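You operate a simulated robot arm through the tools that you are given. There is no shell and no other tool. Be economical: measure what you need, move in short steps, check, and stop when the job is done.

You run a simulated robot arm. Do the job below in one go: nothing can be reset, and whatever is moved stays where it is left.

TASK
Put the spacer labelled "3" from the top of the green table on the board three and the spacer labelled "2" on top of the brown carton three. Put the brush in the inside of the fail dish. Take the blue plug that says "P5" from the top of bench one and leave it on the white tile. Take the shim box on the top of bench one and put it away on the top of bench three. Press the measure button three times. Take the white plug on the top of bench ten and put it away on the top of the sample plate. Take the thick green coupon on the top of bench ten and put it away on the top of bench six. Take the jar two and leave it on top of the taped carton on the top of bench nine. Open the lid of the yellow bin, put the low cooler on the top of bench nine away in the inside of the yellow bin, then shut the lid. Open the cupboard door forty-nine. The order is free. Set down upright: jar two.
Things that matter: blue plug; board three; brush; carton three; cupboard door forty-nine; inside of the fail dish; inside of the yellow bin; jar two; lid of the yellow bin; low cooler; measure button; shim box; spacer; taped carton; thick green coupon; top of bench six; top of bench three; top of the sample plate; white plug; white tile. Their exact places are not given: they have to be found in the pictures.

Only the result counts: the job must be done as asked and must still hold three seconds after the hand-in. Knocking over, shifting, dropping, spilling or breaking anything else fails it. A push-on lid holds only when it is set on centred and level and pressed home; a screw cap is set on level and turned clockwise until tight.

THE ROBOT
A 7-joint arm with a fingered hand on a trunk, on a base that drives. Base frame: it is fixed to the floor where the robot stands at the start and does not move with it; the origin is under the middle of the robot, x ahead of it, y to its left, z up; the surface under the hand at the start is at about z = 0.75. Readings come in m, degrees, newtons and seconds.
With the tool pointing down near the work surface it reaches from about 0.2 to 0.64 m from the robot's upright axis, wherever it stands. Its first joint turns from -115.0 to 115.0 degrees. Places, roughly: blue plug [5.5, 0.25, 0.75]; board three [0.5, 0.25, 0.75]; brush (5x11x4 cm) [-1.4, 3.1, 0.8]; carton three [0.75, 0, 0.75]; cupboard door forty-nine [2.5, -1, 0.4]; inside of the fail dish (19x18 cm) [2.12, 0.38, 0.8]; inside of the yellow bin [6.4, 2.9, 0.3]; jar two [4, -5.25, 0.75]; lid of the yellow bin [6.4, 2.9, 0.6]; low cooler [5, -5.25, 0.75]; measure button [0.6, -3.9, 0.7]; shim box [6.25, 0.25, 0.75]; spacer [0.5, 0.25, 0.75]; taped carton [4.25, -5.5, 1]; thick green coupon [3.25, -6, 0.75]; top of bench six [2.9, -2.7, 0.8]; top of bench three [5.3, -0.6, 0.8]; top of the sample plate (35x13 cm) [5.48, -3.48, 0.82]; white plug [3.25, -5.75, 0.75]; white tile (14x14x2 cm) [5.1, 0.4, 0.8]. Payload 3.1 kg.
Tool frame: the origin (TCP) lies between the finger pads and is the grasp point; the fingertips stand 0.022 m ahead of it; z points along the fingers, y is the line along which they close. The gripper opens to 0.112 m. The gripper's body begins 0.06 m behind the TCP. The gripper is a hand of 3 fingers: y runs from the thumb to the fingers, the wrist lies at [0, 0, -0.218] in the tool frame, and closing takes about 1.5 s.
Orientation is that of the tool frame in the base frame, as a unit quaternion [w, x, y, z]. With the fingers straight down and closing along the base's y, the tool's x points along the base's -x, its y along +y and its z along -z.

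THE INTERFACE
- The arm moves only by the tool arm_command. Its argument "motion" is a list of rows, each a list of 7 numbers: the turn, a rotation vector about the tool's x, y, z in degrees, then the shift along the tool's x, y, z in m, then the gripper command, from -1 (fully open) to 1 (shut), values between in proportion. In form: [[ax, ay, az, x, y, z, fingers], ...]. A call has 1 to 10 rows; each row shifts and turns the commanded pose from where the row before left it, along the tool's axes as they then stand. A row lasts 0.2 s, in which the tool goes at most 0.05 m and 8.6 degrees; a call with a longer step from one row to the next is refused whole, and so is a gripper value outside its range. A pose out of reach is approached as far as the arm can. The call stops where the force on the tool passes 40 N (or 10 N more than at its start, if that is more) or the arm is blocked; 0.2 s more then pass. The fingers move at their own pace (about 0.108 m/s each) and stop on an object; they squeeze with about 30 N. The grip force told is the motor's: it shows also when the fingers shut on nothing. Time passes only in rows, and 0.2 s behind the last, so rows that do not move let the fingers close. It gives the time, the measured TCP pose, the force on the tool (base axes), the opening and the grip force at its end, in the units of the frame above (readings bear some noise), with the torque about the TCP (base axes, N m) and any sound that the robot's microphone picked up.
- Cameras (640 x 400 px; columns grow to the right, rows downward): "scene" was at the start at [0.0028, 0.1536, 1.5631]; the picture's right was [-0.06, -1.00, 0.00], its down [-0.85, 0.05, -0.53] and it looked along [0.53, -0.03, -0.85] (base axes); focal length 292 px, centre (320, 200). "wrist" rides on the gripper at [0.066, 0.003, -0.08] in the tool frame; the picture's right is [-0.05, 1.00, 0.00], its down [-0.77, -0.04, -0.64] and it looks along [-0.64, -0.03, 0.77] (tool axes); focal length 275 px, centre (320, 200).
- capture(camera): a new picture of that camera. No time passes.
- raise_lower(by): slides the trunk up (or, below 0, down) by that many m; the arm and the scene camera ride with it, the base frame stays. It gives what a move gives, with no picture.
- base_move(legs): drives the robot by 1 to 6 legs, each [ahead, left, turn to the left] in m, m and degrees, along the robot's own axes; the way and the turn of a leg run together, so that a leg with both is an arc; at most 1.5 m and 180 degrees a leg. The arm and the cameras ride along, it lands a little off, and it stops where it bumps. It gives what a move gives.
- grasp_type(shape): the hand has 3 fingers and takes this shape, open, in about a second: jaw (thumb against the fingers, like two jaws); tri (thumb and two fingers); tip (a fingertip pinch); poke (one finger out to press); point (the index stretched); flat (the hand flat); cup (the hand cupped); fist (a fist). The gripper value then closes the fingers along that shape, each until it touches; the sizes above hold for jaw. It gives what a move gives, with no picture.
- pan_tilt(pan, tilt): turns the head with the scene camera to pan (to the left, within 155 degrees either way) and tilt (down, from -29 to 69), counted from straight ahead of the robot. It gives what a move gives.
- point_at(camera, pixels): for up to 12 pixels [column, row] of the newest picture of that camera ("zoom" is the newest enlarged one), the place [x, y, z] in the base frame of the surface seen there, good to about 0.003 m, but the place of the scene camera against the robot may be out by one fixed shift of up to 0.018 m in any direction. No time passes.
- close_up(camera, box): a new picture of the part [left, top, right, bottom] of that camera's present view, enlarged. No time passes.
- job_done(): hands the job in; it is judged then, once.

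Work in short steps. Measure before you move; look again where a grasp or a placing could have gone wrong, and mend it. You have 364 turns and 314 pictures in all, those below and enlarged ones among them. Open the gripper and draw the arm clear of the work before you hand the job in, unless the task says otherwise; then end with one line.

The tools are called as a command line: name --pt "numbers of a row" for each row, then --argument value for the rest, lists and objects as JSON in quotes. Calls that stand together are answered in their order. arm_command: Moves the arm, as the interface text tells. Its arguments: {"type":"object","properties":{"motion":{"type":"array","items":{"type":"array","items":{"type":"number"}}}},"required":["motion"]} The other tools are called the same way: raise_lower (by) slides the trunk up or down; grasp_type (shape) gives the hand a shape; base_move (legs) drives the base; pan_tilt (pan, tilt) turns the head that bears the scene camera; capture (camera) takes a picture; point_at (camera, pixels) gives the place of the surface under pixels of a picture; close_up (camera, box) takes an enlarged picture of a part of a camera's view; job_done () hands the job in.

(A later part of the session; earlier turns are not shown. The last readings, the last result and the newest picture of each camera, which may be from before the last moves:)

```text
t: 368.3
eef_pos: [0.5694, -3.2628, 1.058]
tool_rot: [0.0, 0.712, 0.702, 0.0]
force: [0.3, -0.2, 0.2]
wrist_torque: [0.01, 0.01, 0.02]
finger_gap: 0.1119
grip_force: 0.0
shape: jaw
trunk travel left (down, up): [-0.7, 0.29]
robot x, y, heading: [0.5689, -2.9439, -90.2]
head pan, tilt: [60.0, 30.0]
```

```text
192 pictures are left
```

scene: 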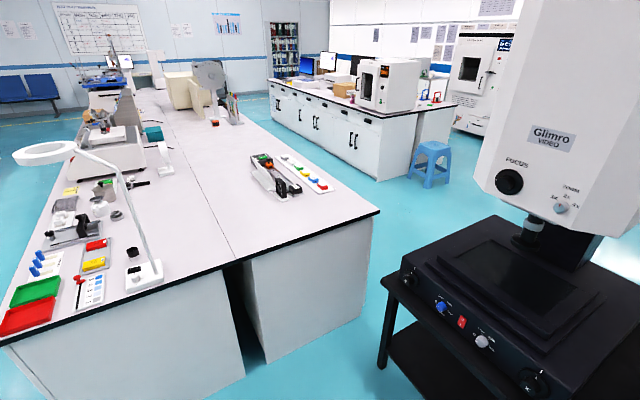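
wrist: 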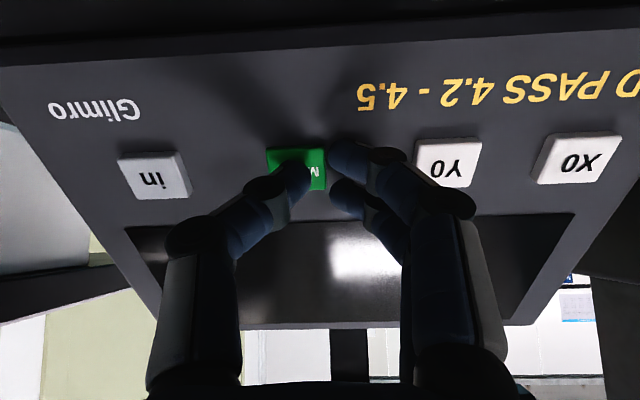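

point_at --camera "scene" --pixels '[[378, 212], [362, 285], [385, 365], [430, 300], [428, 170], [415, 180], [378, 178], [270, 88], [2, 345], [235, 262], [450, 185], [456, 105]]'

close_up --camera "scene" --box '[260, 40, 460, 180]'

```text
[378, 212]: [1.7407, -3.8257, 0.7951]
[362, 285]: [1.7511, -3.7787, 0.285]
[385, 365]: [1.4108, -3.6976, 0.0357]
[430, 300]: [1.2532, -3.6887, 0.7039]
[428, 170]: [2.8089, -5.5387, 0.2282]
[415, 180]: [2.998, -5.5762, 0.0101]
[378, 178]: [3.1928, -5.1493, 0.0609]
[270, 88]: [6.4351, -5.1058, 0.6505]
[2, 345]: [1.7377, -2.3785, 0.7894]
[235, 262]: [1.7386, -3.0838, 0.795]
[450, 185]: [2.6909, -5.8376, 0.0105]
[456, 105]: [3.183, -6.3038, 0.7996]
```

```text
2.86 times, centred on (360, 110) of scene
```

zoom: 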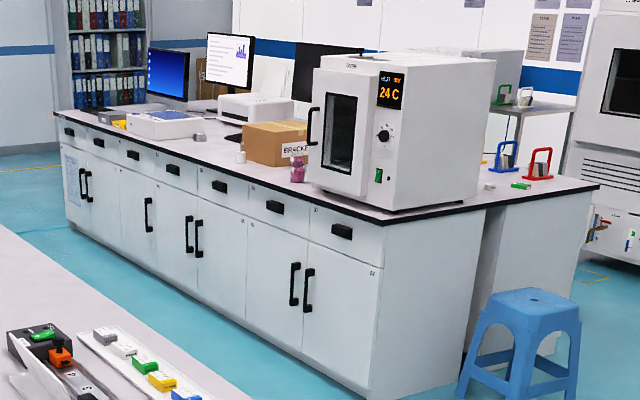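

Gap to the south aisle is blocked here (0.3 m), so I go round by the east: north aisle along y≈-1.87, then x≈7, then the south aisle.

base_move --legs '[[-1.07, 0, 0.2], [0, 1.4, 0], [0, 1.4, 0], [0, 1.4, 0]]'

base_move --legs '[[0, 1.4, 0], [0, 0.9, 0]]'

```text
t: 393.6
eef_pos: [4.7872, -2.2297, 1.0576]
tool_rot: [-0.001, 0.712, 0.703, 0.0]
force: [0.0, 0.2, 0.2]
wrist_torque: [0.03, -0.02, 0.03]
finger_gap: 0.1119
grip_force: 0.1
shape: jaw
trunk travel left (down, up): [-0.7, 0.29]
robot x, y, heading: [4.7835, -1.9115, -90.1]
head pan, tilt: [60.0, 30.0]
```

```text
t: 404.9
eef_pos: [7.0874, -2.2395, 1.0564]
tool_rot: [0.001, 0.714, 0.7, -0.001]
force: [0.0, 0.2, 0.2]
wrist_torque: [-0.01, -0.01, 0.03]
finger_gap: 0.112
grip_force: 0.0
shape: jaw
trunk travel left (down, up): [-0.7, 0.29]
robot x, y, heading: [7.0872, -1.922, -90.6]
head pan, tilt: [60.0, 30.0]
```

Now I check the way south at x≈7.1.

pan_tilt --pan 0 --tilt 30

capture --camera "scene"

```text
t: 406.2
eef_pos: [7.0873, -2.2397, 1.057]
tool_rot: [0.001, 0.714, 0.701, 0.0]
force: [0.4, -0.6, -1.3]
wrist_torque: [-0.03, -0.02, 0.0]
finger_gap: 0.1119
grip_force: 0.0
shape: jaw
trunk travel left (down, up): [-0.7, 0.29]
robot x, y, heading: [7.0901, -1.9231, -90.4]
head pan, tilt: [0.0, 30.0]
```

```text
190 pictures are left
```

scene: 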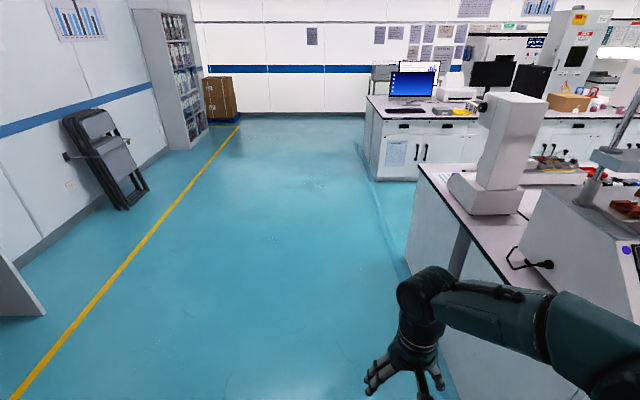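

Clear. I drive south to y≈-4.45 and west to x≈5.

base_move --legs '[[1.27, 0, 0.4], [1.25, 0, 0], [0, -1.05, 0], [0, -1.05, 0]]'

pan_tilt --pan 0 --tilt 40

capture --camera "scene"

```text
t: 428.5
eef_pos: [4.9856, -4.7567, 1.0584]
tool_rot: [-0.001, 0.707, 0.708, 0.0]
force: [-0.1, -0.6, 0.6]
wrist_torque: [-0.01, 0.0, 0.0]
finger_gap: 0.1121
grip_force: 0.1
shape: jaw
trunk travel left (down, up): [-0.7, 0.29]
robot x, y, heading: [4.9792, -4.4421, -89.1]
head pan, tilt: [0.0, 30.0]
```

```text
t: 429.2
eef_pos: [4.9856, -4.7567, 1.0566]
tool_rot: [-0.001, 0.706, 0.708, 0.0]
force: [0.5, -0.4, 0.0]
wrist_torque: [0.0, -0.01, -0.01]
finger_gap: 0.1116
grip_force: 0.1
shape: jaw
trunk travel left (down, up): [-0.7, 0.29]
robot x, y, heading: [4.9818, -4.44, -89.3]
head pan, tilt: [0.0, 40.0]
```

```text
189 pictures are left
```

scene: 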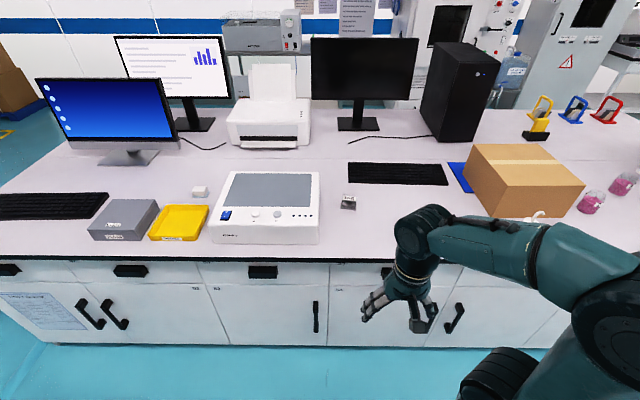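

close_up --camera "scene" --box '[180, 150, 400, 260]'

close_up --camera "scene" --box '[440, 80, 640, 240]'

point_at --camera "scene" --pixels '[[200, 188], [349, 200], [590, 205], [625, 182], [525, 165], [480, 160], [275, 215], [537, 130], [300, 258]]'

```text
2.91 times, centred on (290, 205) of scene
```

zoom: 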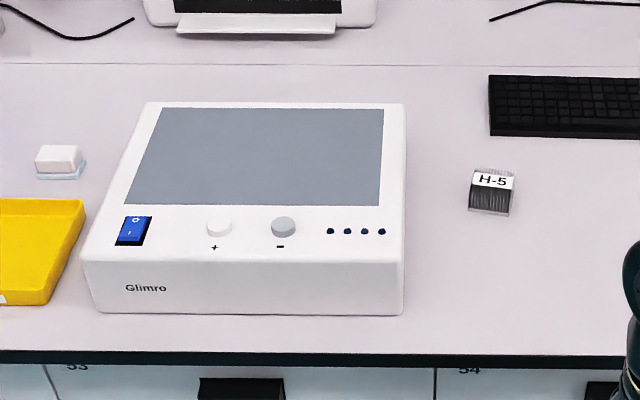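

```text
2.50 times, centred on (540, 160) of scene
```

zoom: 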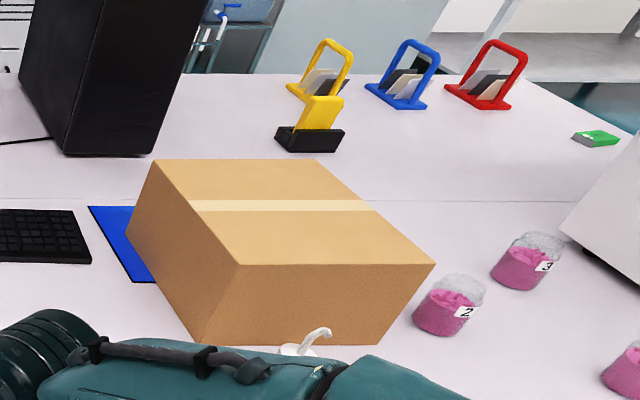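

```text
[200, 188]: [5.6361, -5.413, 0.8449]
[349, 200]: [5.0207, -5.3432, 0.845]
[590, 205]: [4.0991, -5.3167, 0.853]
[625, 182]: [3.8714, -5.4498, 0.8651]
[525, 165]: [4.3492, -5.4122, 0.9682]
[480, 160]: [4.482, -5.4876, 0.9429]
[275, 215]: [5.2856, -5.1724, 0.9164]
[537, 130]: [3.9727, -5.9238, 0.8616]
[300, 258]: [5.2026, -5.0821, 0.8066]
```

Low cooler H-5 is at (5.02,-5.34), jar 2 at (4.10,-5.32), taped carton at about (4.35,-5.42). I go for jar two first.

base_move --legs '[[0, -0.76, -0.7], [0.33, 0, 0]]'

capture --camera "scene"

capture --camera "wrist"

```text
t: 435.1
eef_pos: [4.2265, -5.0995, 1.0565]
tool_rot: [0.0, 0.708, 0.706, 0.0]
force: [-0.1, -0.7, 0.0]
wrist_torque: [0.01, 0.0, -0.01]
finger_gap: 0.112
grip_force: 0.2
shape: jaw
trunk travel left (down, up): [-0.7, 0.29]
robot x, y, heading: [4.2227, -4.7794, -89.5]
head pan, tilt: [0.0, 40.0]
```

```text
186 pictures are left
```

scene: 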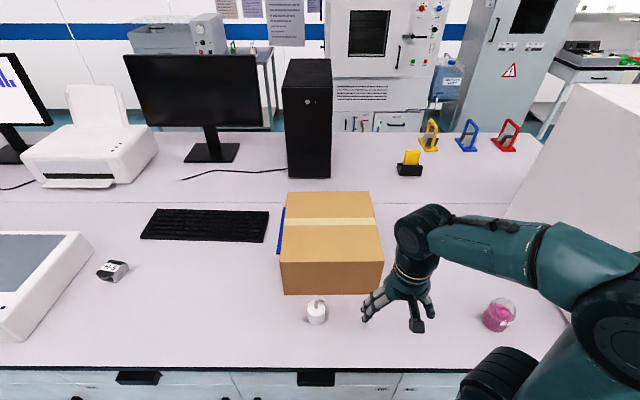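

```text
185 pictures are left
```

wrist: 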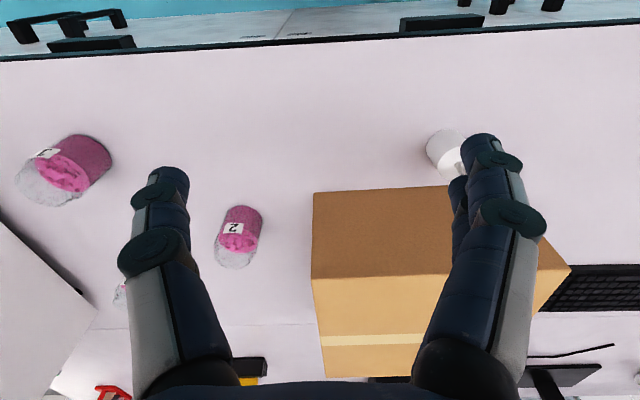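

close_up --camera "wrist" --box '[190, 190, 290, 290]'

point_at --camera "wrist" --pixels '[[240, 212], [240, 245], [222, 225], [260, 225], [235, 262], [313, 195], [313, 278], [450, 190], [380, 310], [325, 360], [445, 155], [330, 320]]'

```text
4.00 times, centred on (240, 240) of wrist
```

zoom: 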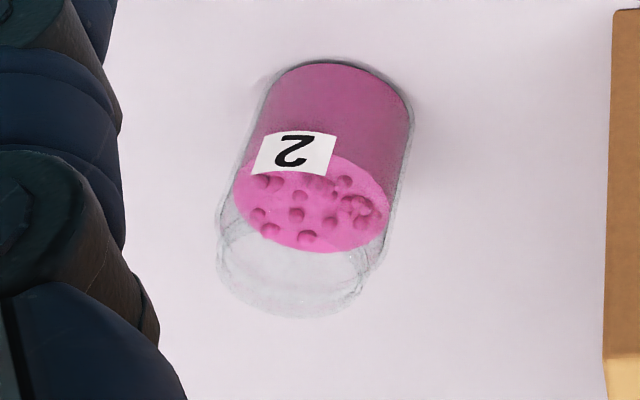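

```text
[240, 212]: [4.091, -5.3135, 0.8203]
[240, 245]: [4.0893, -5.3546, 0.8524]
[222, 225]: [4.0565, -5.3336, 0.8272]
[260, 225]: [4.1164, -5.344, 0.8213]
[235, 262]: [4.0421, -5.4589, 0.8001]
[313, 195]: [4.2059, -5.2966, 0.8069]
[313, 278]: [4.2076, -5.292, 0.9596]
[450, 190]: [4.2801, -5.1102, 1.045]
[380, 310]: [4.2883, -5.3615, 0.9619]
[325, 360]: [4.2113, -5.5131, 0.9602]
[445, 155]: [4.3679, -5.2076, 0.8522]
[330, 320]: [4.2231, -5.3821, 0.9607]
```

Jar 2: centre about (4.087,-5.34), ~6 cm wide, top ~0.88; carton top z=0.960 with front edge y=-5.29. I hover over the jar.

arm_command --pt "0 0 0 -0.0343 -0.02 0.008 -1" --pt "0 0 0 -0.0343 -0.02 0.008 -1" --pt "0 0 0 -0.0343 -0.02 0.008 -1" --pt "0 0 0 -0.0343 -0.02 0.008 -1" --pt "0 0 0 -0.0343 -0.02 0.008 -1" --pt "0 0 0 -0.0343 -0.02 0.008 -1" --pt "0 0 0 -0.0343 -0.02 0.008 -1" --pt "0 0 0 0 0 0 -1"

capture --camera "wrist"

```text
t: 436.9
eef_pos: [4.083, -5.3388, 1.0024]
tool_rot: [-0.001, 0.708, 0.706, 0.0]
force: [0.0, 0.7, 0.8]
wrist_torque: [-0.02, 0.0, -0.03]
finger_gap: 0.112
grip_force: 0.0
shape: jaw
trunk travel left (down, up): [-0.7, 0.29]
robot x, y, heading: [4.2165, -4.7812, -89.6]
head pan, tilt: [0.0, 40.0]
```

```text
183 pictures are left
```

wrist: 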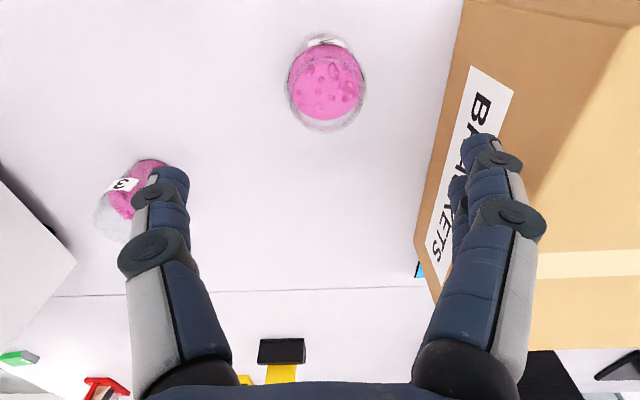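

point_at --camera "wrist" --pixels '[[292, 88], [360, 88], [326, 55], [326, 115], [326, 85], [326, 42], [326, 128], [287, 95], [366, 92]]'

```text
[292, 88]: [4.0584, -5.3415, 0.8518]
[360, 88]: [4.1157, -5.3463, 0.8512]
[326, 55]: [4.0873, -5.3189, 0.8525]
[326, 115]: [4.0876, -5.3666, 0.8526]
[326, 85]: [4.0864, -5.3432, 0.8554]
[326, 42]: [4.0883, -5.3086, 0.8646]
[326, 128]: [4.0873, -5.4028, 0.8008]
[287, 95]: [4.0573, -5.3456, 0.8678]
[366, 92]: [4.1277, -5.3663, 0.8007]
```

Centre is (4.0875,-5.342). I descend to z≈0.845 and close gently.

arm_command --pt "0 0 0 -0.003 0.0045 0.04 -1" --pt "0 0 0 0 0 0.04 -1" --pt "0 0 0 0 0 0.04 -1" --pt "0 0 0 0 0 0.036 -1" --pt "0 0 0 0 0 0 -0.3" --pt "0 0 0 0 0 0 0" --pt "0 0 0 0 0 0 0.3" --pt "0 0 0 0 0 0 1" --pt "0 0 0 0 0 0 1" --pt "0 0 0 0 0 0 1"

```text
t: 439.1
eef_pos: [4.088, -5.3405, 0.8463]
tool_rot: [0.001, 0.708, 0.706, 0.0]
force: [0.8, 0.7, 0.0]
wrist_torque: [-0.01, 0.03, -0.01]
finger_gap: 0.0558
grip_force: 30.1
shape: jaw
trunk travel left (down, up): [-0.7, 0.29]
robot x, y, heading: [4.2203, -4.7797, -89.5]
head pan, tilt: [0.0, 40.0]
```

Grip at 0.056 gap. I lift smoothly to z≈1.06.

arm_command --pt "0 0 0 0 0 -0.01 1" --pt "0 0 0 0 0 -0.02 1" --pt "0 0 0 0 0 -0.028 1" --pt "0 0 0 0 0 -0.03 1" --pt "0 0 0 0 0 -0.03 1" --pt "0 0 0 0 0 -0.03 1" --pt "0 0 0 0 0 -0.028 1" --pt "0 0 0 0 0 -0.02 1" --pt "0 0 0 0 0 -0.01 1" --pt "0 0 0 0 0 0 1"

capture --camera "wrist"

```text
t: 441.3
eef_pos: [4.0884, -5.3422, 1.0517]
tool_rot: [0.0, 0.708, 0.706, 0.0]
force: [0.5, -0.4, -2.5]
wrist_torque: [-0.01, 0.01, 0.03]
finger_gap: 0.0554
grip_force: 29.7
shape: jaw
trunk travel left (down, up): [-0.7, 0.29]
robot x, y, heading: [4.2229, -4.7838, -89.8]
head pan, tilt: [0.0, 40.0]
```

```text
182 pictures are left
```

wrist: 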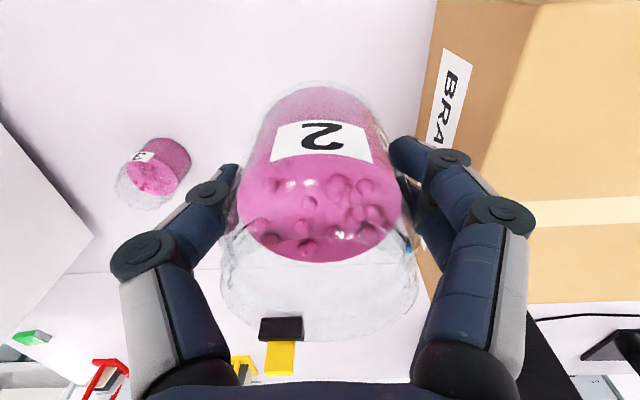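

I carry it over the carton to about (4.30,-5.375).

arm_command --pt "0 0 0 -0.002 0.01 -0.005 1" --pt "0 0 0 -0.004 0.024 -0.003 1" --pt "0 0 0 -0.004 0.028 0 1" --pt "0 0 0 -0.004 0.03 0 1" --pt "0 0 0 -0.004 0.03 0 1" --pt "0 0 0 -0.004 0.03 0 1" --pt "0 0 0 -0.004 0.028 0 1" --pt "0 0 0 -0.004 0.022 0 1" --pt "0 0 0 -0.003 0.01 0 1" --pt "0 0 0 0 0 0 1"

capture --camera "wrist"

```text
t: 443.5
eef_pos: [4.3005, -5.3755, 1.0587]
tool_rot: [0.001, 0.709, 0.706, 0.0]
force: [-0.1, -0.4, -1.9]
wrist_torque: [0.03, 0.03, 0.03]
finger_gap: 0.0555
grip_force: 29.9
shape: jaw
trunk travel left (down, up): [-0.7, 0.29]
robot x, y, heading: [4.2189, -4.7814, -89.6]
head pan, tilt: [0.0, 40.0]
```

```text
181 pictures are left
```

wrist: 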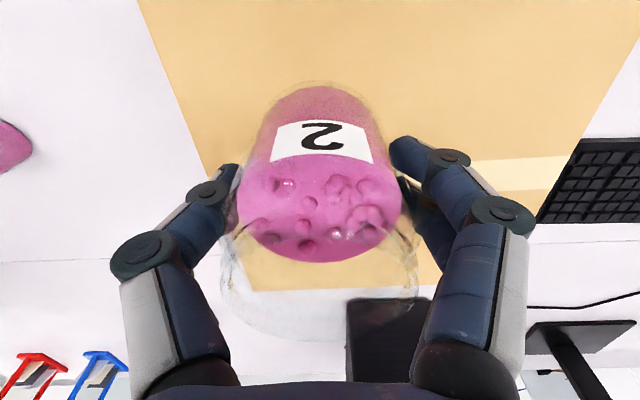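

Well over the carton top. I lower to z≈1.006 gently and open.

arm_command --pt "0 0 0 0 0 0.015 1" --pt "0 0 0 0 0 0.02 1" --pt "0 0 0 0 0 0.012 1" --pt "0 0 0 0 0 0.004 1" --pt "0 0 0 0 0 0 1"

```text
t: 444.7
eef_pos: [4.3016, -5.3757, 1.0068]
tool_rot: [-0.001, 0.709, 0.706, 0.0]
force: [-0.7, -0.1, -0.2]
wrist_torque: [0.06, -0.01, 0.03]
finger_gap: 0.055
grip_force: 30.0
shape: jaw
trunk travel left (down, up): [-0.7, 0.29]
robot x, y, heading: [4.2234, -4.7802, -89.5]
head pan, tilt: [0.0, 40.0]
```

Weight is partly borne (about -0.2 N now). I lower 1 mm, open and rise.

arm_command --pt "0 0 0 0 0 0.001 1" --pt "0 0 0 0 0 0 0.3" --pt "0 0 0 0 0 0 -0.3" --pt "0 0 0 0 0 0 -1" --pt "0 0 0 0 0 0 -1" --pt "0 0 0 0 0 -0.02 -1" --pt "0 0 0 0 0 -0.04 -1" --pt "0 0 0 0 0 -0.05 -1" --pt "0 0 0 0 0 -0.05 -1"

capture --camera "wrist"

capture --camera "scene"

```text
t: 446.7
eef_pos: [4.3002, -5.3694, 1.1558]
tool_rot: [-0.001, 0.709, 0.706, 0.0]
force: [-0.6, 0.2, 0.4]
wrist_torque: [0.02, -0.01, 0.02]
finger_gap: 0.112
grip_force: 0.1
shape: jaw
out of reach, approached as far as the arm can: row 9
trunk travel left (down, up): [-0.7, 0.29]
robot x, y, heading: [4.2211, -4.7821, -89.6]
head pan, tilt: [0.0, 40.0]
```

```text
180 pictures are left
```

wrist: 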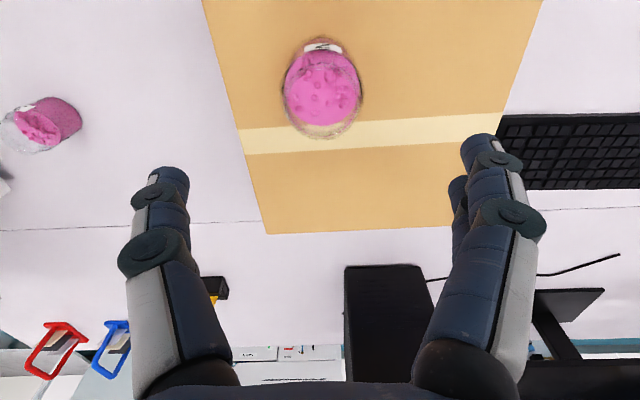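

```text
179 pictures are left
```

scene: 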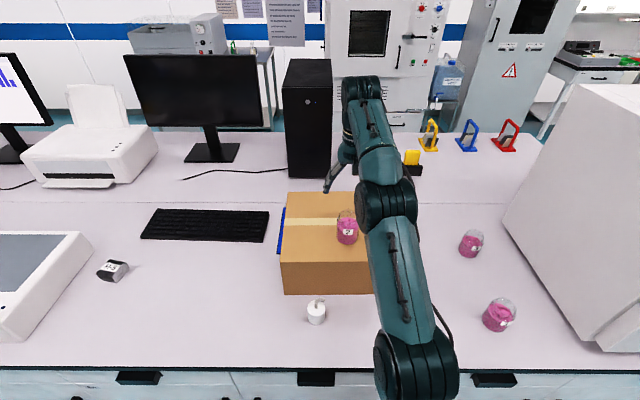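

Jar two stands upright on the carton. I retract and drive west to look at the bench-ten end.

arm_command --pt "0 0 0 0.04 0 0 -1" --pt "0 0 0 0.045 0 0 -1" --pt "0 0 0 0.045 0 0 -1" --pt "0 0 0 0.045 0 0 -1" --pt "0 0 0 0.045 0 0 -1" --pt "0 0 0 0.03 0 0.02 -1"

base_move --legs '[[-0.33, 0, 0], [0, -1.0, 0], [0, -0.8, 0]]'

pan_tilt --pan 25 --tilt 35

capture --camera "scene"

```text
t: 448.1
eef_pos: [4.2976, -5.1212, 1.1354]
tool_rot: [0.0, 0.71, 0.704, 0.0]
force: [-0.7, 0.5, 0.0]
wrist_torque: [0.01, -0.01, 0.02]
finger_gap: 0.1119
grip_force: 0.1
shape: jaw
trunk travel left (down, up): [-0.7, 0.29]
robot x, y, heading: [4.2199, -4.7809, -89.7]
head pan, tilt: [0.0, 40.0]
```

```text
t: 458.9
eef_pos: [2.5093, -4.799, 1.134]
tool_rot: [-0.001, 0.708, 0.706, 0.001]
force: [-0.2, -0.7, 0.3]
wrist_torque: [0.0, 0.0, 0.01]
finger_gap: 0.1118
grip_force: 0.0
shape: jaw
trunk travel left (down, up): [-0.7, 0.29]
robot x, y, heading: [2.4268, -4.4583, -89.6]
head pan, tilt: [0.0, 40.0]
```

```text
t: 459.8
eef_pos: [2.5075, -4.7983, 1.1346]
tool_rot: [0.0, 0.708, 0.706, 0.0]
force: [0.1, -0.5, 0.2]
wrist_torque: [0.01, 0.01, -0.02]
finger_gap: 0.1119
grip_force: 0.0
shape: jaw
trunk travel left (down, up): [-0.7, 0.29]
robot x, y, heading: [2.4301, -4.4593, -89.5]
head pan, tilt: [25.0, 35.0]
```

```text
178 pictures are left
```

scene: 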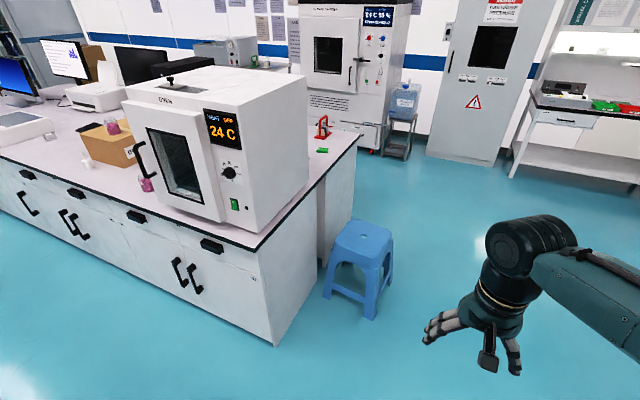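

close_up --camera "scene" --box '[270, 100, 370, 180]'

point_at --camera "scene" --pixels '[[322, 151], [323, 128], [325, 297], [375, 318], [390, 280], [335, 240], [358, 140], [330, 200], [385, 152], [410, 155], [308, 180], [250, 240]]'

```text
5.00 times, centred on (320, 140) of scene
```

zoom: 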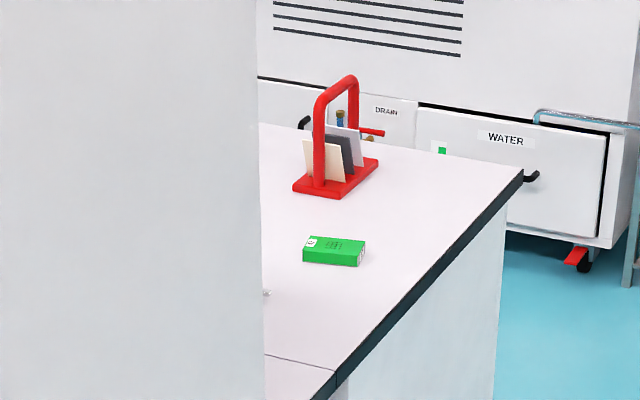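

```text
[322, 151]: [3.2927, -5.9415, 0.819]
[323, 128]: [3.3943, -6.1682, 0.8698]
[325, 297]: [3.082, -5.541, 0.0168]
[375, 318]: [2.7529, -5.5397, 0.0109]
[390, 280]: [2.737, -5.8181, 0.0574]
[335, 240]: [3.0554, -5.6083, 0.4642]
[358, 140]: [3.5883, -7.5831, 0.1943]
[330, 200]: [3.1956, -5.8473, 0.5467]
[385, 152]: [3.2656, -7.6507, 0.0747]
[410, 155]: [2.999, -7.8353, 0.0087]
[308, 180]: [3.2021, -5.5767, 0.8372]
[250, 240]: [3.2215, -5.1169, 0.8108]
```

The coupon is at (3.29,-5.94); the plug hides behind the oven. I drive past the stool on its west side to y≈-6.2 and turn to face +x.

base_move --legs '[[0, -0.12, -0.5], [0.9, 0, 0], [0.85, 0, 0], [0, 0, 90]]'

pan_tilt --pan 10 --tilt 35

capture --camera "scene"

```text
t: 473.4
eef_pos: [2.6524, -6.13, 1.1338]
tool_rot: [0.0, 0.0, 1.0, 0.0]
force: [-0.2, 0.5, 0.6]
wrist_torque: [-0.03, 0.02, 0.01]
finger_gap: 0.1118
grip_force: 0.1
shape: jaw
trunk travel left (down, up): [-0.7, 0.29]
robot x, y, heading: [2.3129, -6.2085, 0.6]
head pan, tilt: [25.0, 35.0]
```

```text
t: 474.2
eef_pos: [2.6519, -6.1291, 1.1329]
tool_rot: [0.0, 0.0, 1.0, 0.0]
force: [0.3, 0.5, 0.2]
wrist_torque: [-0.03, 0.03, -0.01]
finger_gap: 0.1119
grip_force: 0.1
shape: jaw
trunk travel left (down, up): [-0.7, 0.29]
robot x, y, heading: [2.3142, -6.2101, 0.8]
head pan, tilt: [10.0, 35.0]
```

```text
176 pictures are left
```

scene: 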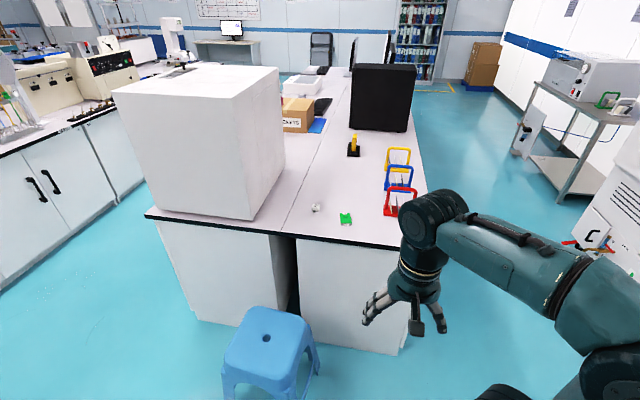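

close_up --camera "scene" --box '[280, 180, 440, 260]'

point_at --camera "scene" --pixels '[[316, 208], [346, 218], [340, 215], [352, 222], [400, 200], [312, 360], [318, 345], [398, 350], [398, 250], [310, 390], [290, 395], [255, 215]]'

```text
4.00 times, centred on (360, 220) of scene
```

zoom: 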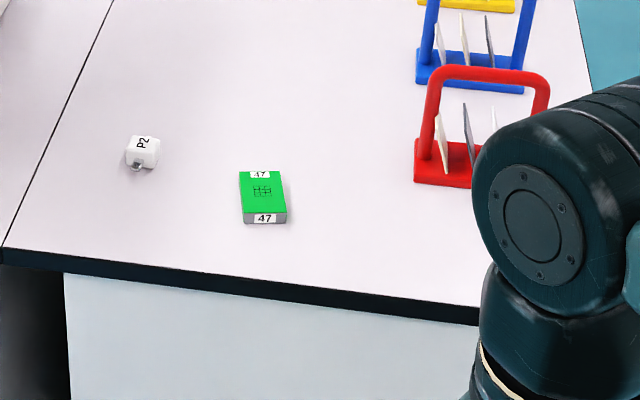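

```text
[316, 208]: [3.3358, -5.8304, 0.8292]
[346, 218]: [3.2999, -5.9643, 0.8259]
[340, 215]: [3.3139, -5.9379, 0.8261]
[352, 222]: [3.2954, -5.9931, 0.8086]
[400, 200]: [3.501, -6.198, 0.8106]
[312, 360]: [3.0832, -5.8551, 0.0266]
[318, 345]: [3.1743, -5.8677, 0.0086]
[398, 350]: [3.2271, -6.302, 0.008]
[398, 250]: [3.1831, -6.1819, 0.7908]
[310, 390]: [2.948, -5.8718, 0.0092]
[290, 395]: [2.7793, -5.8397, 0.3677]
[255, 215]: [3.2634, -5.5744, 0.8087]
```

P2 is at (3.336,-5.83), coupon 47 at (3.30,-5.965). I move to (2.86,-6.22), clear of stool (y≥-5.87) and bench (x≥3.18).

base_move --legs '[[0.54, -0.015, -0.8]]'

capture --camera "wrist"

```text
t: 477.3
eef_pos: [3.192, -6.1415, 1.1336]
tool_rot: [0.0, 0.002, 1.0, 0.0]
force: [-0.1, -0.2, 0.4]
wrist_torque: [-0.01, 0.0, 0.01]
finger_gap: 0.1118
grip_force: 0.0
shape: jaw
trunk travel left (down, up): [-0.7, 0.29]
robot x, y, heading: [2.852, -6.2194, 0.5]
head pan, tilt: [10.0, 35.0]
```

```text
174 pictures are left
```

wrist: 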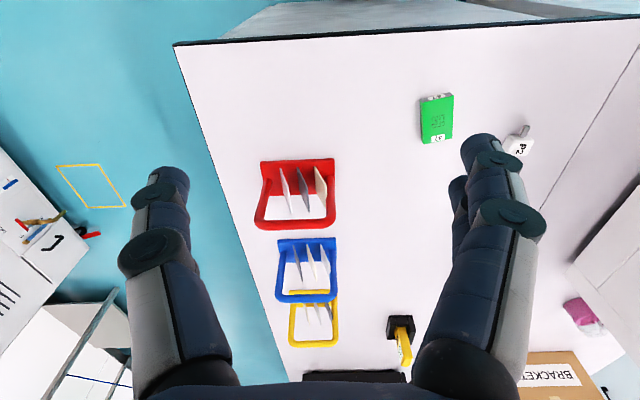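

I hover over plug P2.

arm_command --pt "0 0 0 -0.0164 0.0346 0.0226 -1" --pt "0 0 0 -0.0164 0.0346 0.0226 -1" --pt "0 0 0 -0.0164 0.0346 0.0226 -1" --pt "0 0 0 -0.0164 0.0346 0.0226 -1" --pt "0 0 0 -0.0164 0.0346 0.0226 -1" --pt "0 0 0 -0.0164 0.0346 0.0226 -1" --pt "0 0 0 -0.0164 0.0346 0.0226 -1" --pt "0 0 0 -0.0164 0.0346 0.0226 -0.4" --pt "0 0 0 -0.0164 0.0346 0.0226 -0.4" --pt "0 0 0 0 0 0 -0.4"

capture --camera "wrist"

```text
t: 479.5
eef_pos: [3.3388, -5.8303, 0.9304]
tool_rot: [0.0, 0.003, 1.0, 0.0]
force: [0.1, -0.3, 0.7]
wrist_torque: [0.01, 0.0, 0.01]
finger_gap: 0.0789
grip_force: 0.1
shape: jaw
trunk travel left (down, up): [-0.7, 0.29]
robot x, y, heading: [2.8512, -6.2187, 0.4]
head pan, tilt: [10.0, 35.0]
```

```text
173 pictures are left
```

wrist: 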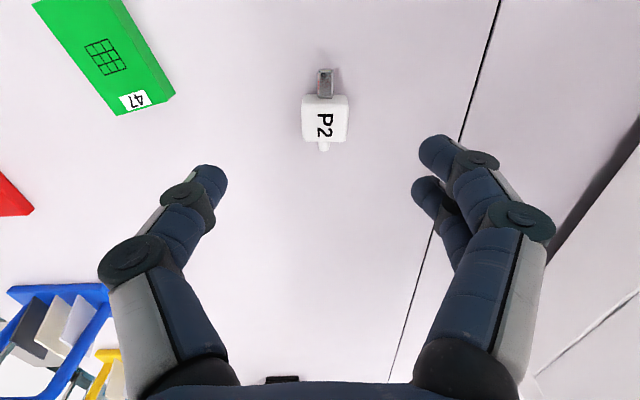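

point_at --camera "wrist" --pixels '[[305, 118], [347, 118], [326, 100], [324, 140], [326, 120], [325, 75], [60, 30], [145, 100], [110, 60], [172, 95], [120, 5], [50, 10]]'

```text
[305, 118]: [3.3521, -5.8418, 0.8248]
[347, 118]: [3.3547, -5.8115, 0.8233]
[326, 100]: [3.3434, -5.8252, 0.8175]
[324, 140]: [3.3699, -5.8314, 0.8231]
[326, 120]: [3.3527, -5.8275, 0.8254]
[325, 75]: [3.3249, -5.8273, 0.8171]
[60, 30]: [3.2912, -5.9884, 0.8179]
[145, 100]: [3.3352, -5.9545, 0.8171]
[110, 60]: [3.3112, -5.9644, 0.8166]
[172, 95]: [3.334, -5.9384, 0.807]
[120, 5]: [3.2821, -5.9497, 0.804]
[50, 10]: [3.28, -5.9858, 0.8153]
```

Plug centre (3.3545,-5.827). I descend, grasp and lift.

arm_command --pt "0 0 0 -0.0155 0.003 0.03 -0.3" --pt "0 0 0 0 0 0.04 -0.2" --pt "0 0 0 0 0 0.034 -0.2" --pt "0 0 0 0 0 0 1" --pt "0 0 0 0 0 0 1" --pt "0 0 0 0 0 0 1" --pt "0 0 0 0 0 0 1" --pt "0 0 0 0 0 0 1" --pt "0 0 0 0 0 -0.03 1" --pt "0 0 0 0 0 -0.05 1"

capture --camera "wrist"

```text
t: 481.7
eef_pos: [3.3551, -5.8273, 0.9065]
tool_rot: [0.0, 0.001, 1.0, 0.0]
force: [-0.1, -0.4, -0.1]
wrist_torque: [-0.02, 0.04, -0.01]
finger_gap: 0.0282
grip_force: 30.4
shape: jaw
trunk travel left (down, up): [-0.7, 0.29]
robot x, y, heading: [2.8551, -6.221, 0.4]
head pan, tilt: [10.0, 35.0]
```

```text
172 pictures are left
```

wrist: 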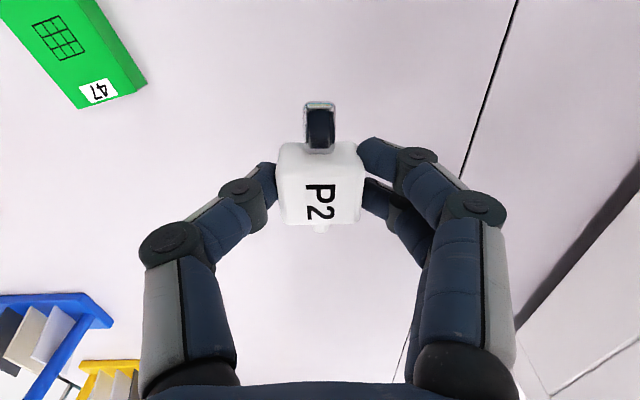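

Held. I retract and drive back out to the aisle, then to x≈5.45 facing +y for the sample plate.

arm_command --pt "0 0 0 0 0 -0.04 1" --pt "0 0 0 0.018 -0.033 -0.03 1" --pt "0 0 0 0.018 -0.033 -0.03 1" --pt "0 0 0 0.018 -0.033 -0.03 1" --pt "0 0 0 0.018 -0.033 -0.03 1" --pt "0 0 0 0.018 -0.033 -0.03 1" --pt "0 0 0 0.018 -0.033 -0.02 1" --pt "0 0 0 0.018 -0.033 0 1" --pt "0 0 0 0.018 -0.033 0 1" --pt "0 0 0 0.018 -0.033 0 1"

base_move --legs '[[-0.58, 0, 0], [0, 0.9, 0], [0, 0.88, 0], [0, 0, 90]]'

base_move --legs '[[0, -1.05, 0], [0, -1.05, 0], [0, -1.05, 0]]'

pan_tilt --pan 0 --tilt 40

capture --camera "scene"

```text
t: 483.9
eef_pos: [3.1925, -6.1279, 1.1197]
tool_rot: [0.0, 0.002, 1.0, 0.001]
force: [-0.4, -0.5, 0.2]
wrist_torque: [-0.01, 0.01, -0.01]
finger_gap: 0.0279
grip_force: 30.5
shape: jaw
trunk travel left (down, up): [-0.7, 0.29]
robot x, y, heading: [2.8524, -6.2197, 0.4]
head pan, tilt: [10.0, 35.0]
```

```text
t: 499.6
eef_pos: [2.1623, -4.1072, 1.1185]
tool_rot: [0.0, -0.703, 0.711, 0.0]
force: [-0.3, -1.1, -0.8]
wrist_torque: [-0.04, 0.02, 0.03]
finger_gap: 0.0281
grip_force: 30.0
shape: jaw
trunk travel left (down, up): [-0.7, 0.29]
robot x, y, heading: [2.2588, -4.4483, 89.8]
head pan, tilt: [10.0, 35.0]
```

```text
t: 515.0
eef_pos: [5.3179, -4.0981, 1.1181]
tool_rot: [0.0, -0.707, 0.707, 0.0]
force: [0.2, -0.1, 0.4]
wrist_torque: [-0.01, 0.01, -0.03]
finger_gap: 0.0278
grip_force: 30.0
shape: jaw
trunk travel left (down, up): [-0.7, 0.29]
robot x, y, heading: [5.4151, -4.4384, 90.6]
head pan, tilt: [10.0, 35.0]
```

```text
t: 515.8
eef_pos: [5.3181, -4.0984, 1.1185]
tool_rot: [0.0, -0.707, 0.707, 0.001]
force: [-0.2, -0.1, -1.4]
wrist_torque: [0.01, -0.03, 0.0]
finger_gap: 0.0278
grip_force: 30.3
shape: jaw
trunk travel left (down, up): [-0.7, 0.29]
robot x, y, heading: [5.4162, -4.4403, 90.7]
head pan, tilt: [0.0, 40.0]
```

```text
171 pictures are left
```

scene: 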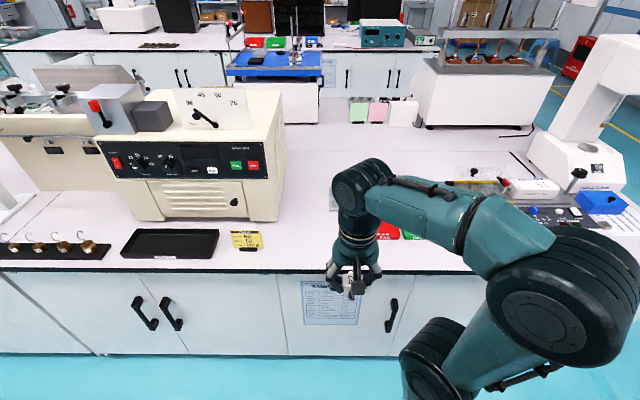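

The plate region is behind the arm; I look with the wrist camera.

capture --camera "wrist"

close_up --camera "scene" --box '[380, 160, 540, 260]'

```text
170 pictures are left
```

wrist: 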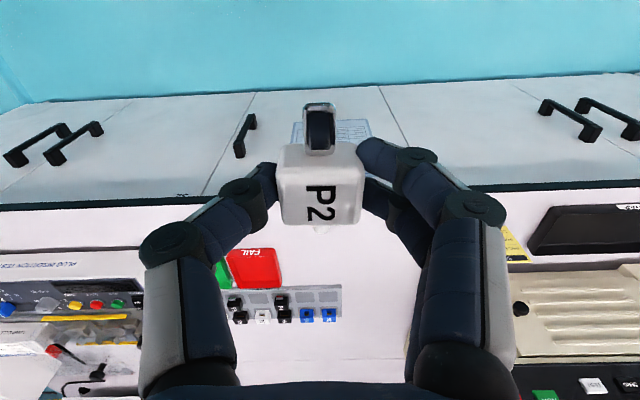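

```text
4.00 times, centred on (460, 210) of scene
```

zoom: 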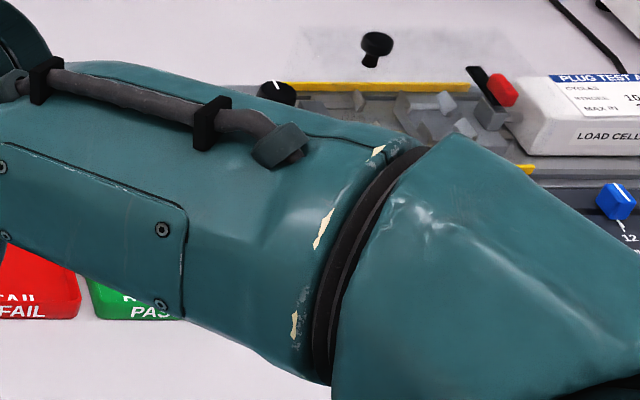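

The sample plate is the grey strip with plugs at wrist (285,305). I drive nearer and measure it.

base_move --legs '[[0.3, -0.06, -0.6]]'

capture --camera "wrist"

```text
t: 517.8
eef_pos: [5.3802, -3.7965, 1.1185]
tool_rot: [0.0, -0.703, 0.711, 0.0]
force: [-0.5, -0.8, 0.6]
wrist_torque: [-0.02, 0.02, 0.02]
finger_gap: 0.0281
grip_force: 29.6
shape: jaw
trunk travel left (down, up): [-0.7, 0.29]
robot x, y, heading: [5.4762, -4.1379, 90.0]
head pan, tilt: [0.0, 40.0]
```

```text
168 pictures are left
```

wrist: 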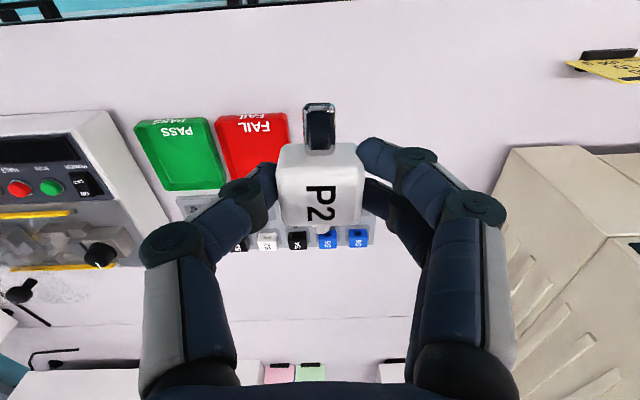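

The held plug hides the plate; I back off 12 cm for a measuring view.

base_move --legs '[[-0.16, 0, 0]]'

arm_command --pt "0 0 0 0.02 -0.03 0 1" --pt "0 0 0 0 -0.04 0 1" --pt "0 0 0 0 -0.04 0 1"

capture --camera "wrist"

close_up --camera "wrist" --box '[200, 210, 440, 340]'

```text
t: 519.2
eef_pos: [5.3789, -3.9559, 1.1193]
tool_rot: [0.0, -0.703, 0.711, 0.0]
force: [-0.5, 0.4, -0.2]
wrist_torque: [0.03, -0.01, -0.04]
finger_gap: 0.0277
grip_force: 30.0
shape: jaw
trunk travel left (down, up): [-0.7, 0.29]
robot x, y, heading: [5.4748, -4.2951, 89.9]
head pan, tilt: [0.0, 40.0]
```

```text
t: 520.0
eef_pos: [5.4916, -3.9774, 1.1183]
tool_rot: [0.0, -0.703, 0.711, 0.001]
force: [-0.3, -0.1, 0.1]
wrist_torque: [0.04, 0.0, 0.0]
finger_gap: 0.0277
grip_force: 29.5
shape: jaw
trunk travel left (down, up): [-0.7, 0.29]
robot x, y, heading: [5.4772, -4.2973, 90.0]
head pan, tilt: [0.0, 40.0]
```

```text
167 pictures are left
```

wrist: 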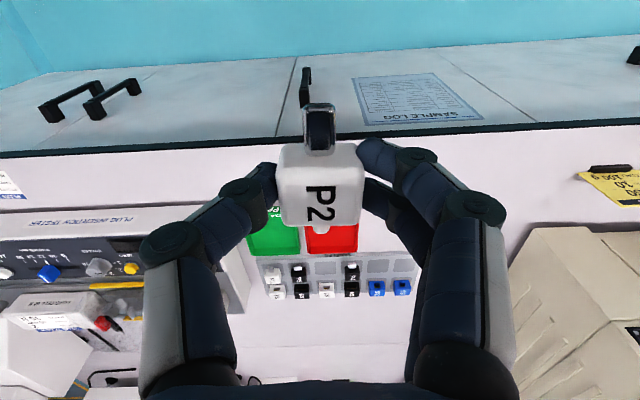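

```text
2.67 times, centred on (320, 275) of wrist
```

zoom: 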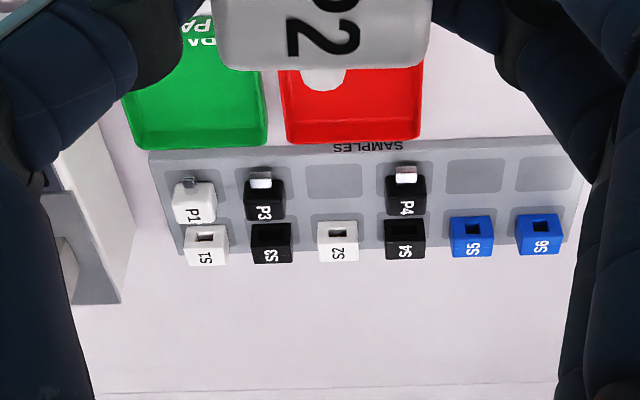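

Empty cells in the near row are at zoom (333,180), (475,175) and (545,173). I measure them and their neighbours.

point_at --camera "wrist" --pixels '[[378, 266], [404, 265], [325, 267], [377, 281], [402, 281], [352, 268], [258, 258], [417, 254], [411, 288], [351, 262], [391, 266], [365, 268]]'

```text
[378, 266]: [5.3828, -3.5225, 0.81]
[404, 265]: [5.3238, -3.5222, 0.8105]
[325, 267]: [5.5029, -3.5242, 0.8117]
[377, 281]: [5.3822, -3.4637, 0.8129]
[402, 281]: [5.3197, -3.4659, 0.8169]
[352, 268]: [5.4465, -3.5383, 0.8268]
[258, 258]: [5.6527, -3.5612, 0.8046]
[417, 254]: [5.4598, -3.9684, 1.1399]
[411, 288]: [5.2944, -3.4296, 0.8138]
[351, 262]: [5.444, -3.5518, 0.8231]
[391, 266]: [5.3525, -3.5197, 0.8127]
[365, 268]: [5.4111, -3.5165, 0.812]
```

point_at --camera "wrist" --pixels '[[522, 240], [500, 330], [505, 180], [450, 200], [590, 200]]'

```text
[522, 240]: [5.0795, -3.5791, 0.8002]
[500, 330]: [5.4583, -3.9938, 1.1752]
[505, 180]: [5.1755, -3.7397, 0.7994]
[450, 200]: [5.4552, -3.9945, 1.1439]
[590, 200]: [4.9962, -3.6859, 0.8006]
```

Slot at (5.324,-3.5225), z≈0.811 is free on both sides. I drive in and move the plug above it.

base_move --legs '[[0.185, 0.12, 0]]'

```text
t: 521.7
eef_pos: [5.3694, -3.7901, 1.1181]
tool_rot: [0.001, -0.703, 0.711, 0.001]
force: [-0.3, -0.4, -0.9]
wrist_torque: [0.0, -0.02, 0.01]
finger_gap: 0.0277
grip_force: 30.6
shape: jaw
trunk travel left (down, up): [-0.7, 0.29]
robot x, y, heading: [5.3542, -4.1118, 89.9]
head pan, tilt: [0.0, 40.0]
```

arm_command --pt "0 0 0 -0.0334 0.006 0.01 1" --pt "0 0 0 -0.0334 0.006 0.02 1" --pt "0 0 0 -0.0334 0.006 0.025 1" --pt "0 0 0 -0.0334 0.006 0.03 1" --pt "0 0 0 -0.0334 0.006 0.03 1" --pt "0 0 0 -0.0334 0.006 0.03 1" --pt "0 0 0 -0.0334 0.006 0.03 1" --pt "0 0 0 -0.0334 0.006 0.025 1" --pt "0 0 0 0 0 0 1"

capture --camera "wrist"

```text
t: 523.7
eef_pos: [5.3259, -3.5241, 0.9175]
tool_rot: [0.001, -0.703, 0.711, 0.001]
force: [-0.3, -0.7, -0.6]
wrist_torque: [0.02, 0.01, 0.0]
finger_gap: 0.0274
grip_force: 30.3
shape: jaw
trunk travel left (down, up): [-0.7, 0.29]
robot x, y, heading: [5.3553, -4.1115, 90.2]
head pan, tilt: [0.0, 40.0]
```

```text
165 pictures are left
```

wrist: 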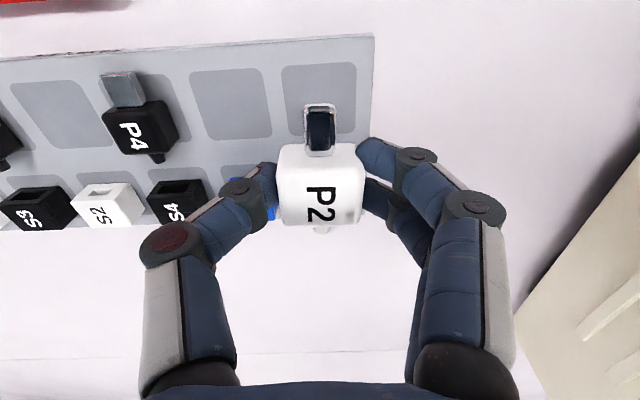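

Aligned with the empty cell. I lower to z≈0.838, release slightly and rise.

arm_command --pt "0 0 0 0 0.002 0.035 1" --pt "0 0 0 0 0 0.03 1" --pt "0 0 0 0 0 0.012 1" --pt "0 0 0 0 0 0.003 1" --pt "0 0 0 0 0 0 1"

arm_command --pt "0 0 0 0 0 0.001 1" --pt "0 0 0 0 0 0 0.3" --pt "0 0 0 0 0 0 0.1" --pt "0 0 0 0 0 0 0.1" --pt "0 0 0 0 0 -0.02 0.1" --pt "0 0 0 0 0 -0.03 0.0" --pt "0 0 0 0 0 -0.04 -0.5" --pt "0 0 0 0 0 -0.04 -1" --pt "0 0 0 0 0 -0.04 -1"

capture --camera "wrist"

```text
t: 524.9
eef_pos: [5.3221, -3.5237, 0.8389]
tool_rot: [0.0, -0.703, 0.711, 0.0]
force: [-0.4, -0.2, 0.4]
wrist_torque: [0.0, -0.03, -0.02]
finger_gap: 0.0277
grip_force: 30.4
shape: jaw
trunk travel left (down, up): [-0.7, 0.29]
robot x, y, heading: [5.3566, -4.111, 90.4]
head pan, tilt: [0.0, 40.0]
```

```text
t: 526.9
eef_pos: [5.3219, -3.5236, 1.0085]
tool_rot: [0.0, -0.704, 0.711, 0.0]
force: [-0.5, -0.2, 0.0]
wrist_torque: [-0.03, -0.01, -0.01]
finger_gap: 0.1115
grip_force: 0.1
shape: jaw
trunk travel left (down, up): [-0.7, 0.29]
robot x, y, heading: [5.3572, -4.1137, 89.8]
head pan, tilt: [0.0, 40.0]
```

```text
164 pictures are left
```

wrist: 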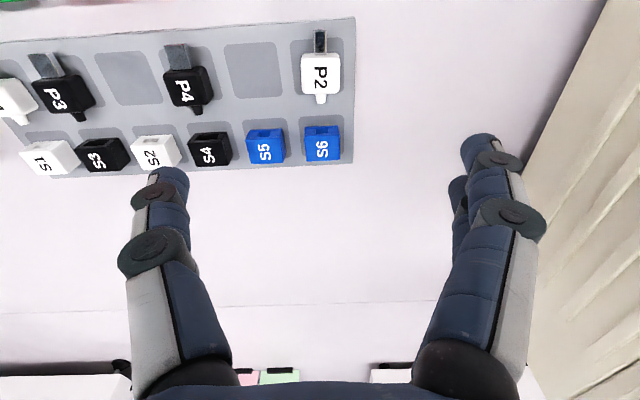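

P2 sits in its cell. Next the low cooler H-5 at (5.02,-5.34): I retract, turn round and approach.

arm_command --pt "0 0 0 0.04 0 -0.03 -1" --pt "0 0 0 0.045 0 -0.02 -1" --pt "0 0 0 0.045 0 -0.02 -1" --pt "0 0 0 0.045 0 -0.02 -1" --pt "0 0 0 0.045 0 -0.02 -1" --pt "0 0 0 0.03 0 0 -1"

base_move --legs '[[-0.34, 0, 0], [0, 0, 180], [0.33, -0.33, 0]]'

capture --camera "wrist"

```text
t: 528.3
eef_pos: [5.3214, -3.7768, 1.1166]
tool_rot: [0.0, -0.702, 0.712, 0.0]
force: [0.5, -0.7, 0.0]
wrist_torque: [0.03, 0.0, 0.01]
finger_gap: 0.1118
grip_force: 0.0
shape: jaw
trunk travel left (down, up): [-0.7, 0.29]
robot x, y, heading: [5.3551, -4.1138, 90.0]
head pan, tilt: [0.0, 40.0]
```

```text
t: 540.3
eef_pos: [5.0653, -5.1214, 1.1164]
tool_rot: [0.0, 0.709, 0.706, 0.0]
force: [0.6, 1.1, 0.2]
wrist_torque: [0.02, -0.02, 0.01]
finger_gap: 0.1118
grip_force: 0.1
shape: jaw
trunk travel left (down, up): [-0.7, 0.29]
robot x, y, heading: [5.0275, -4.7854, -89.5]
head pan, tilt: [0.0, 40.0]
```

```text
163 pictures are left
```

wrist: 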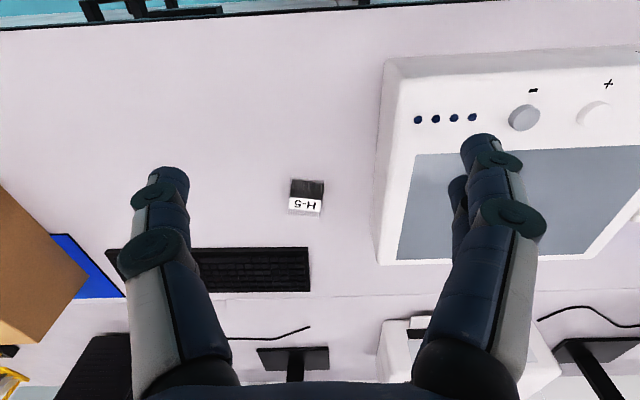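

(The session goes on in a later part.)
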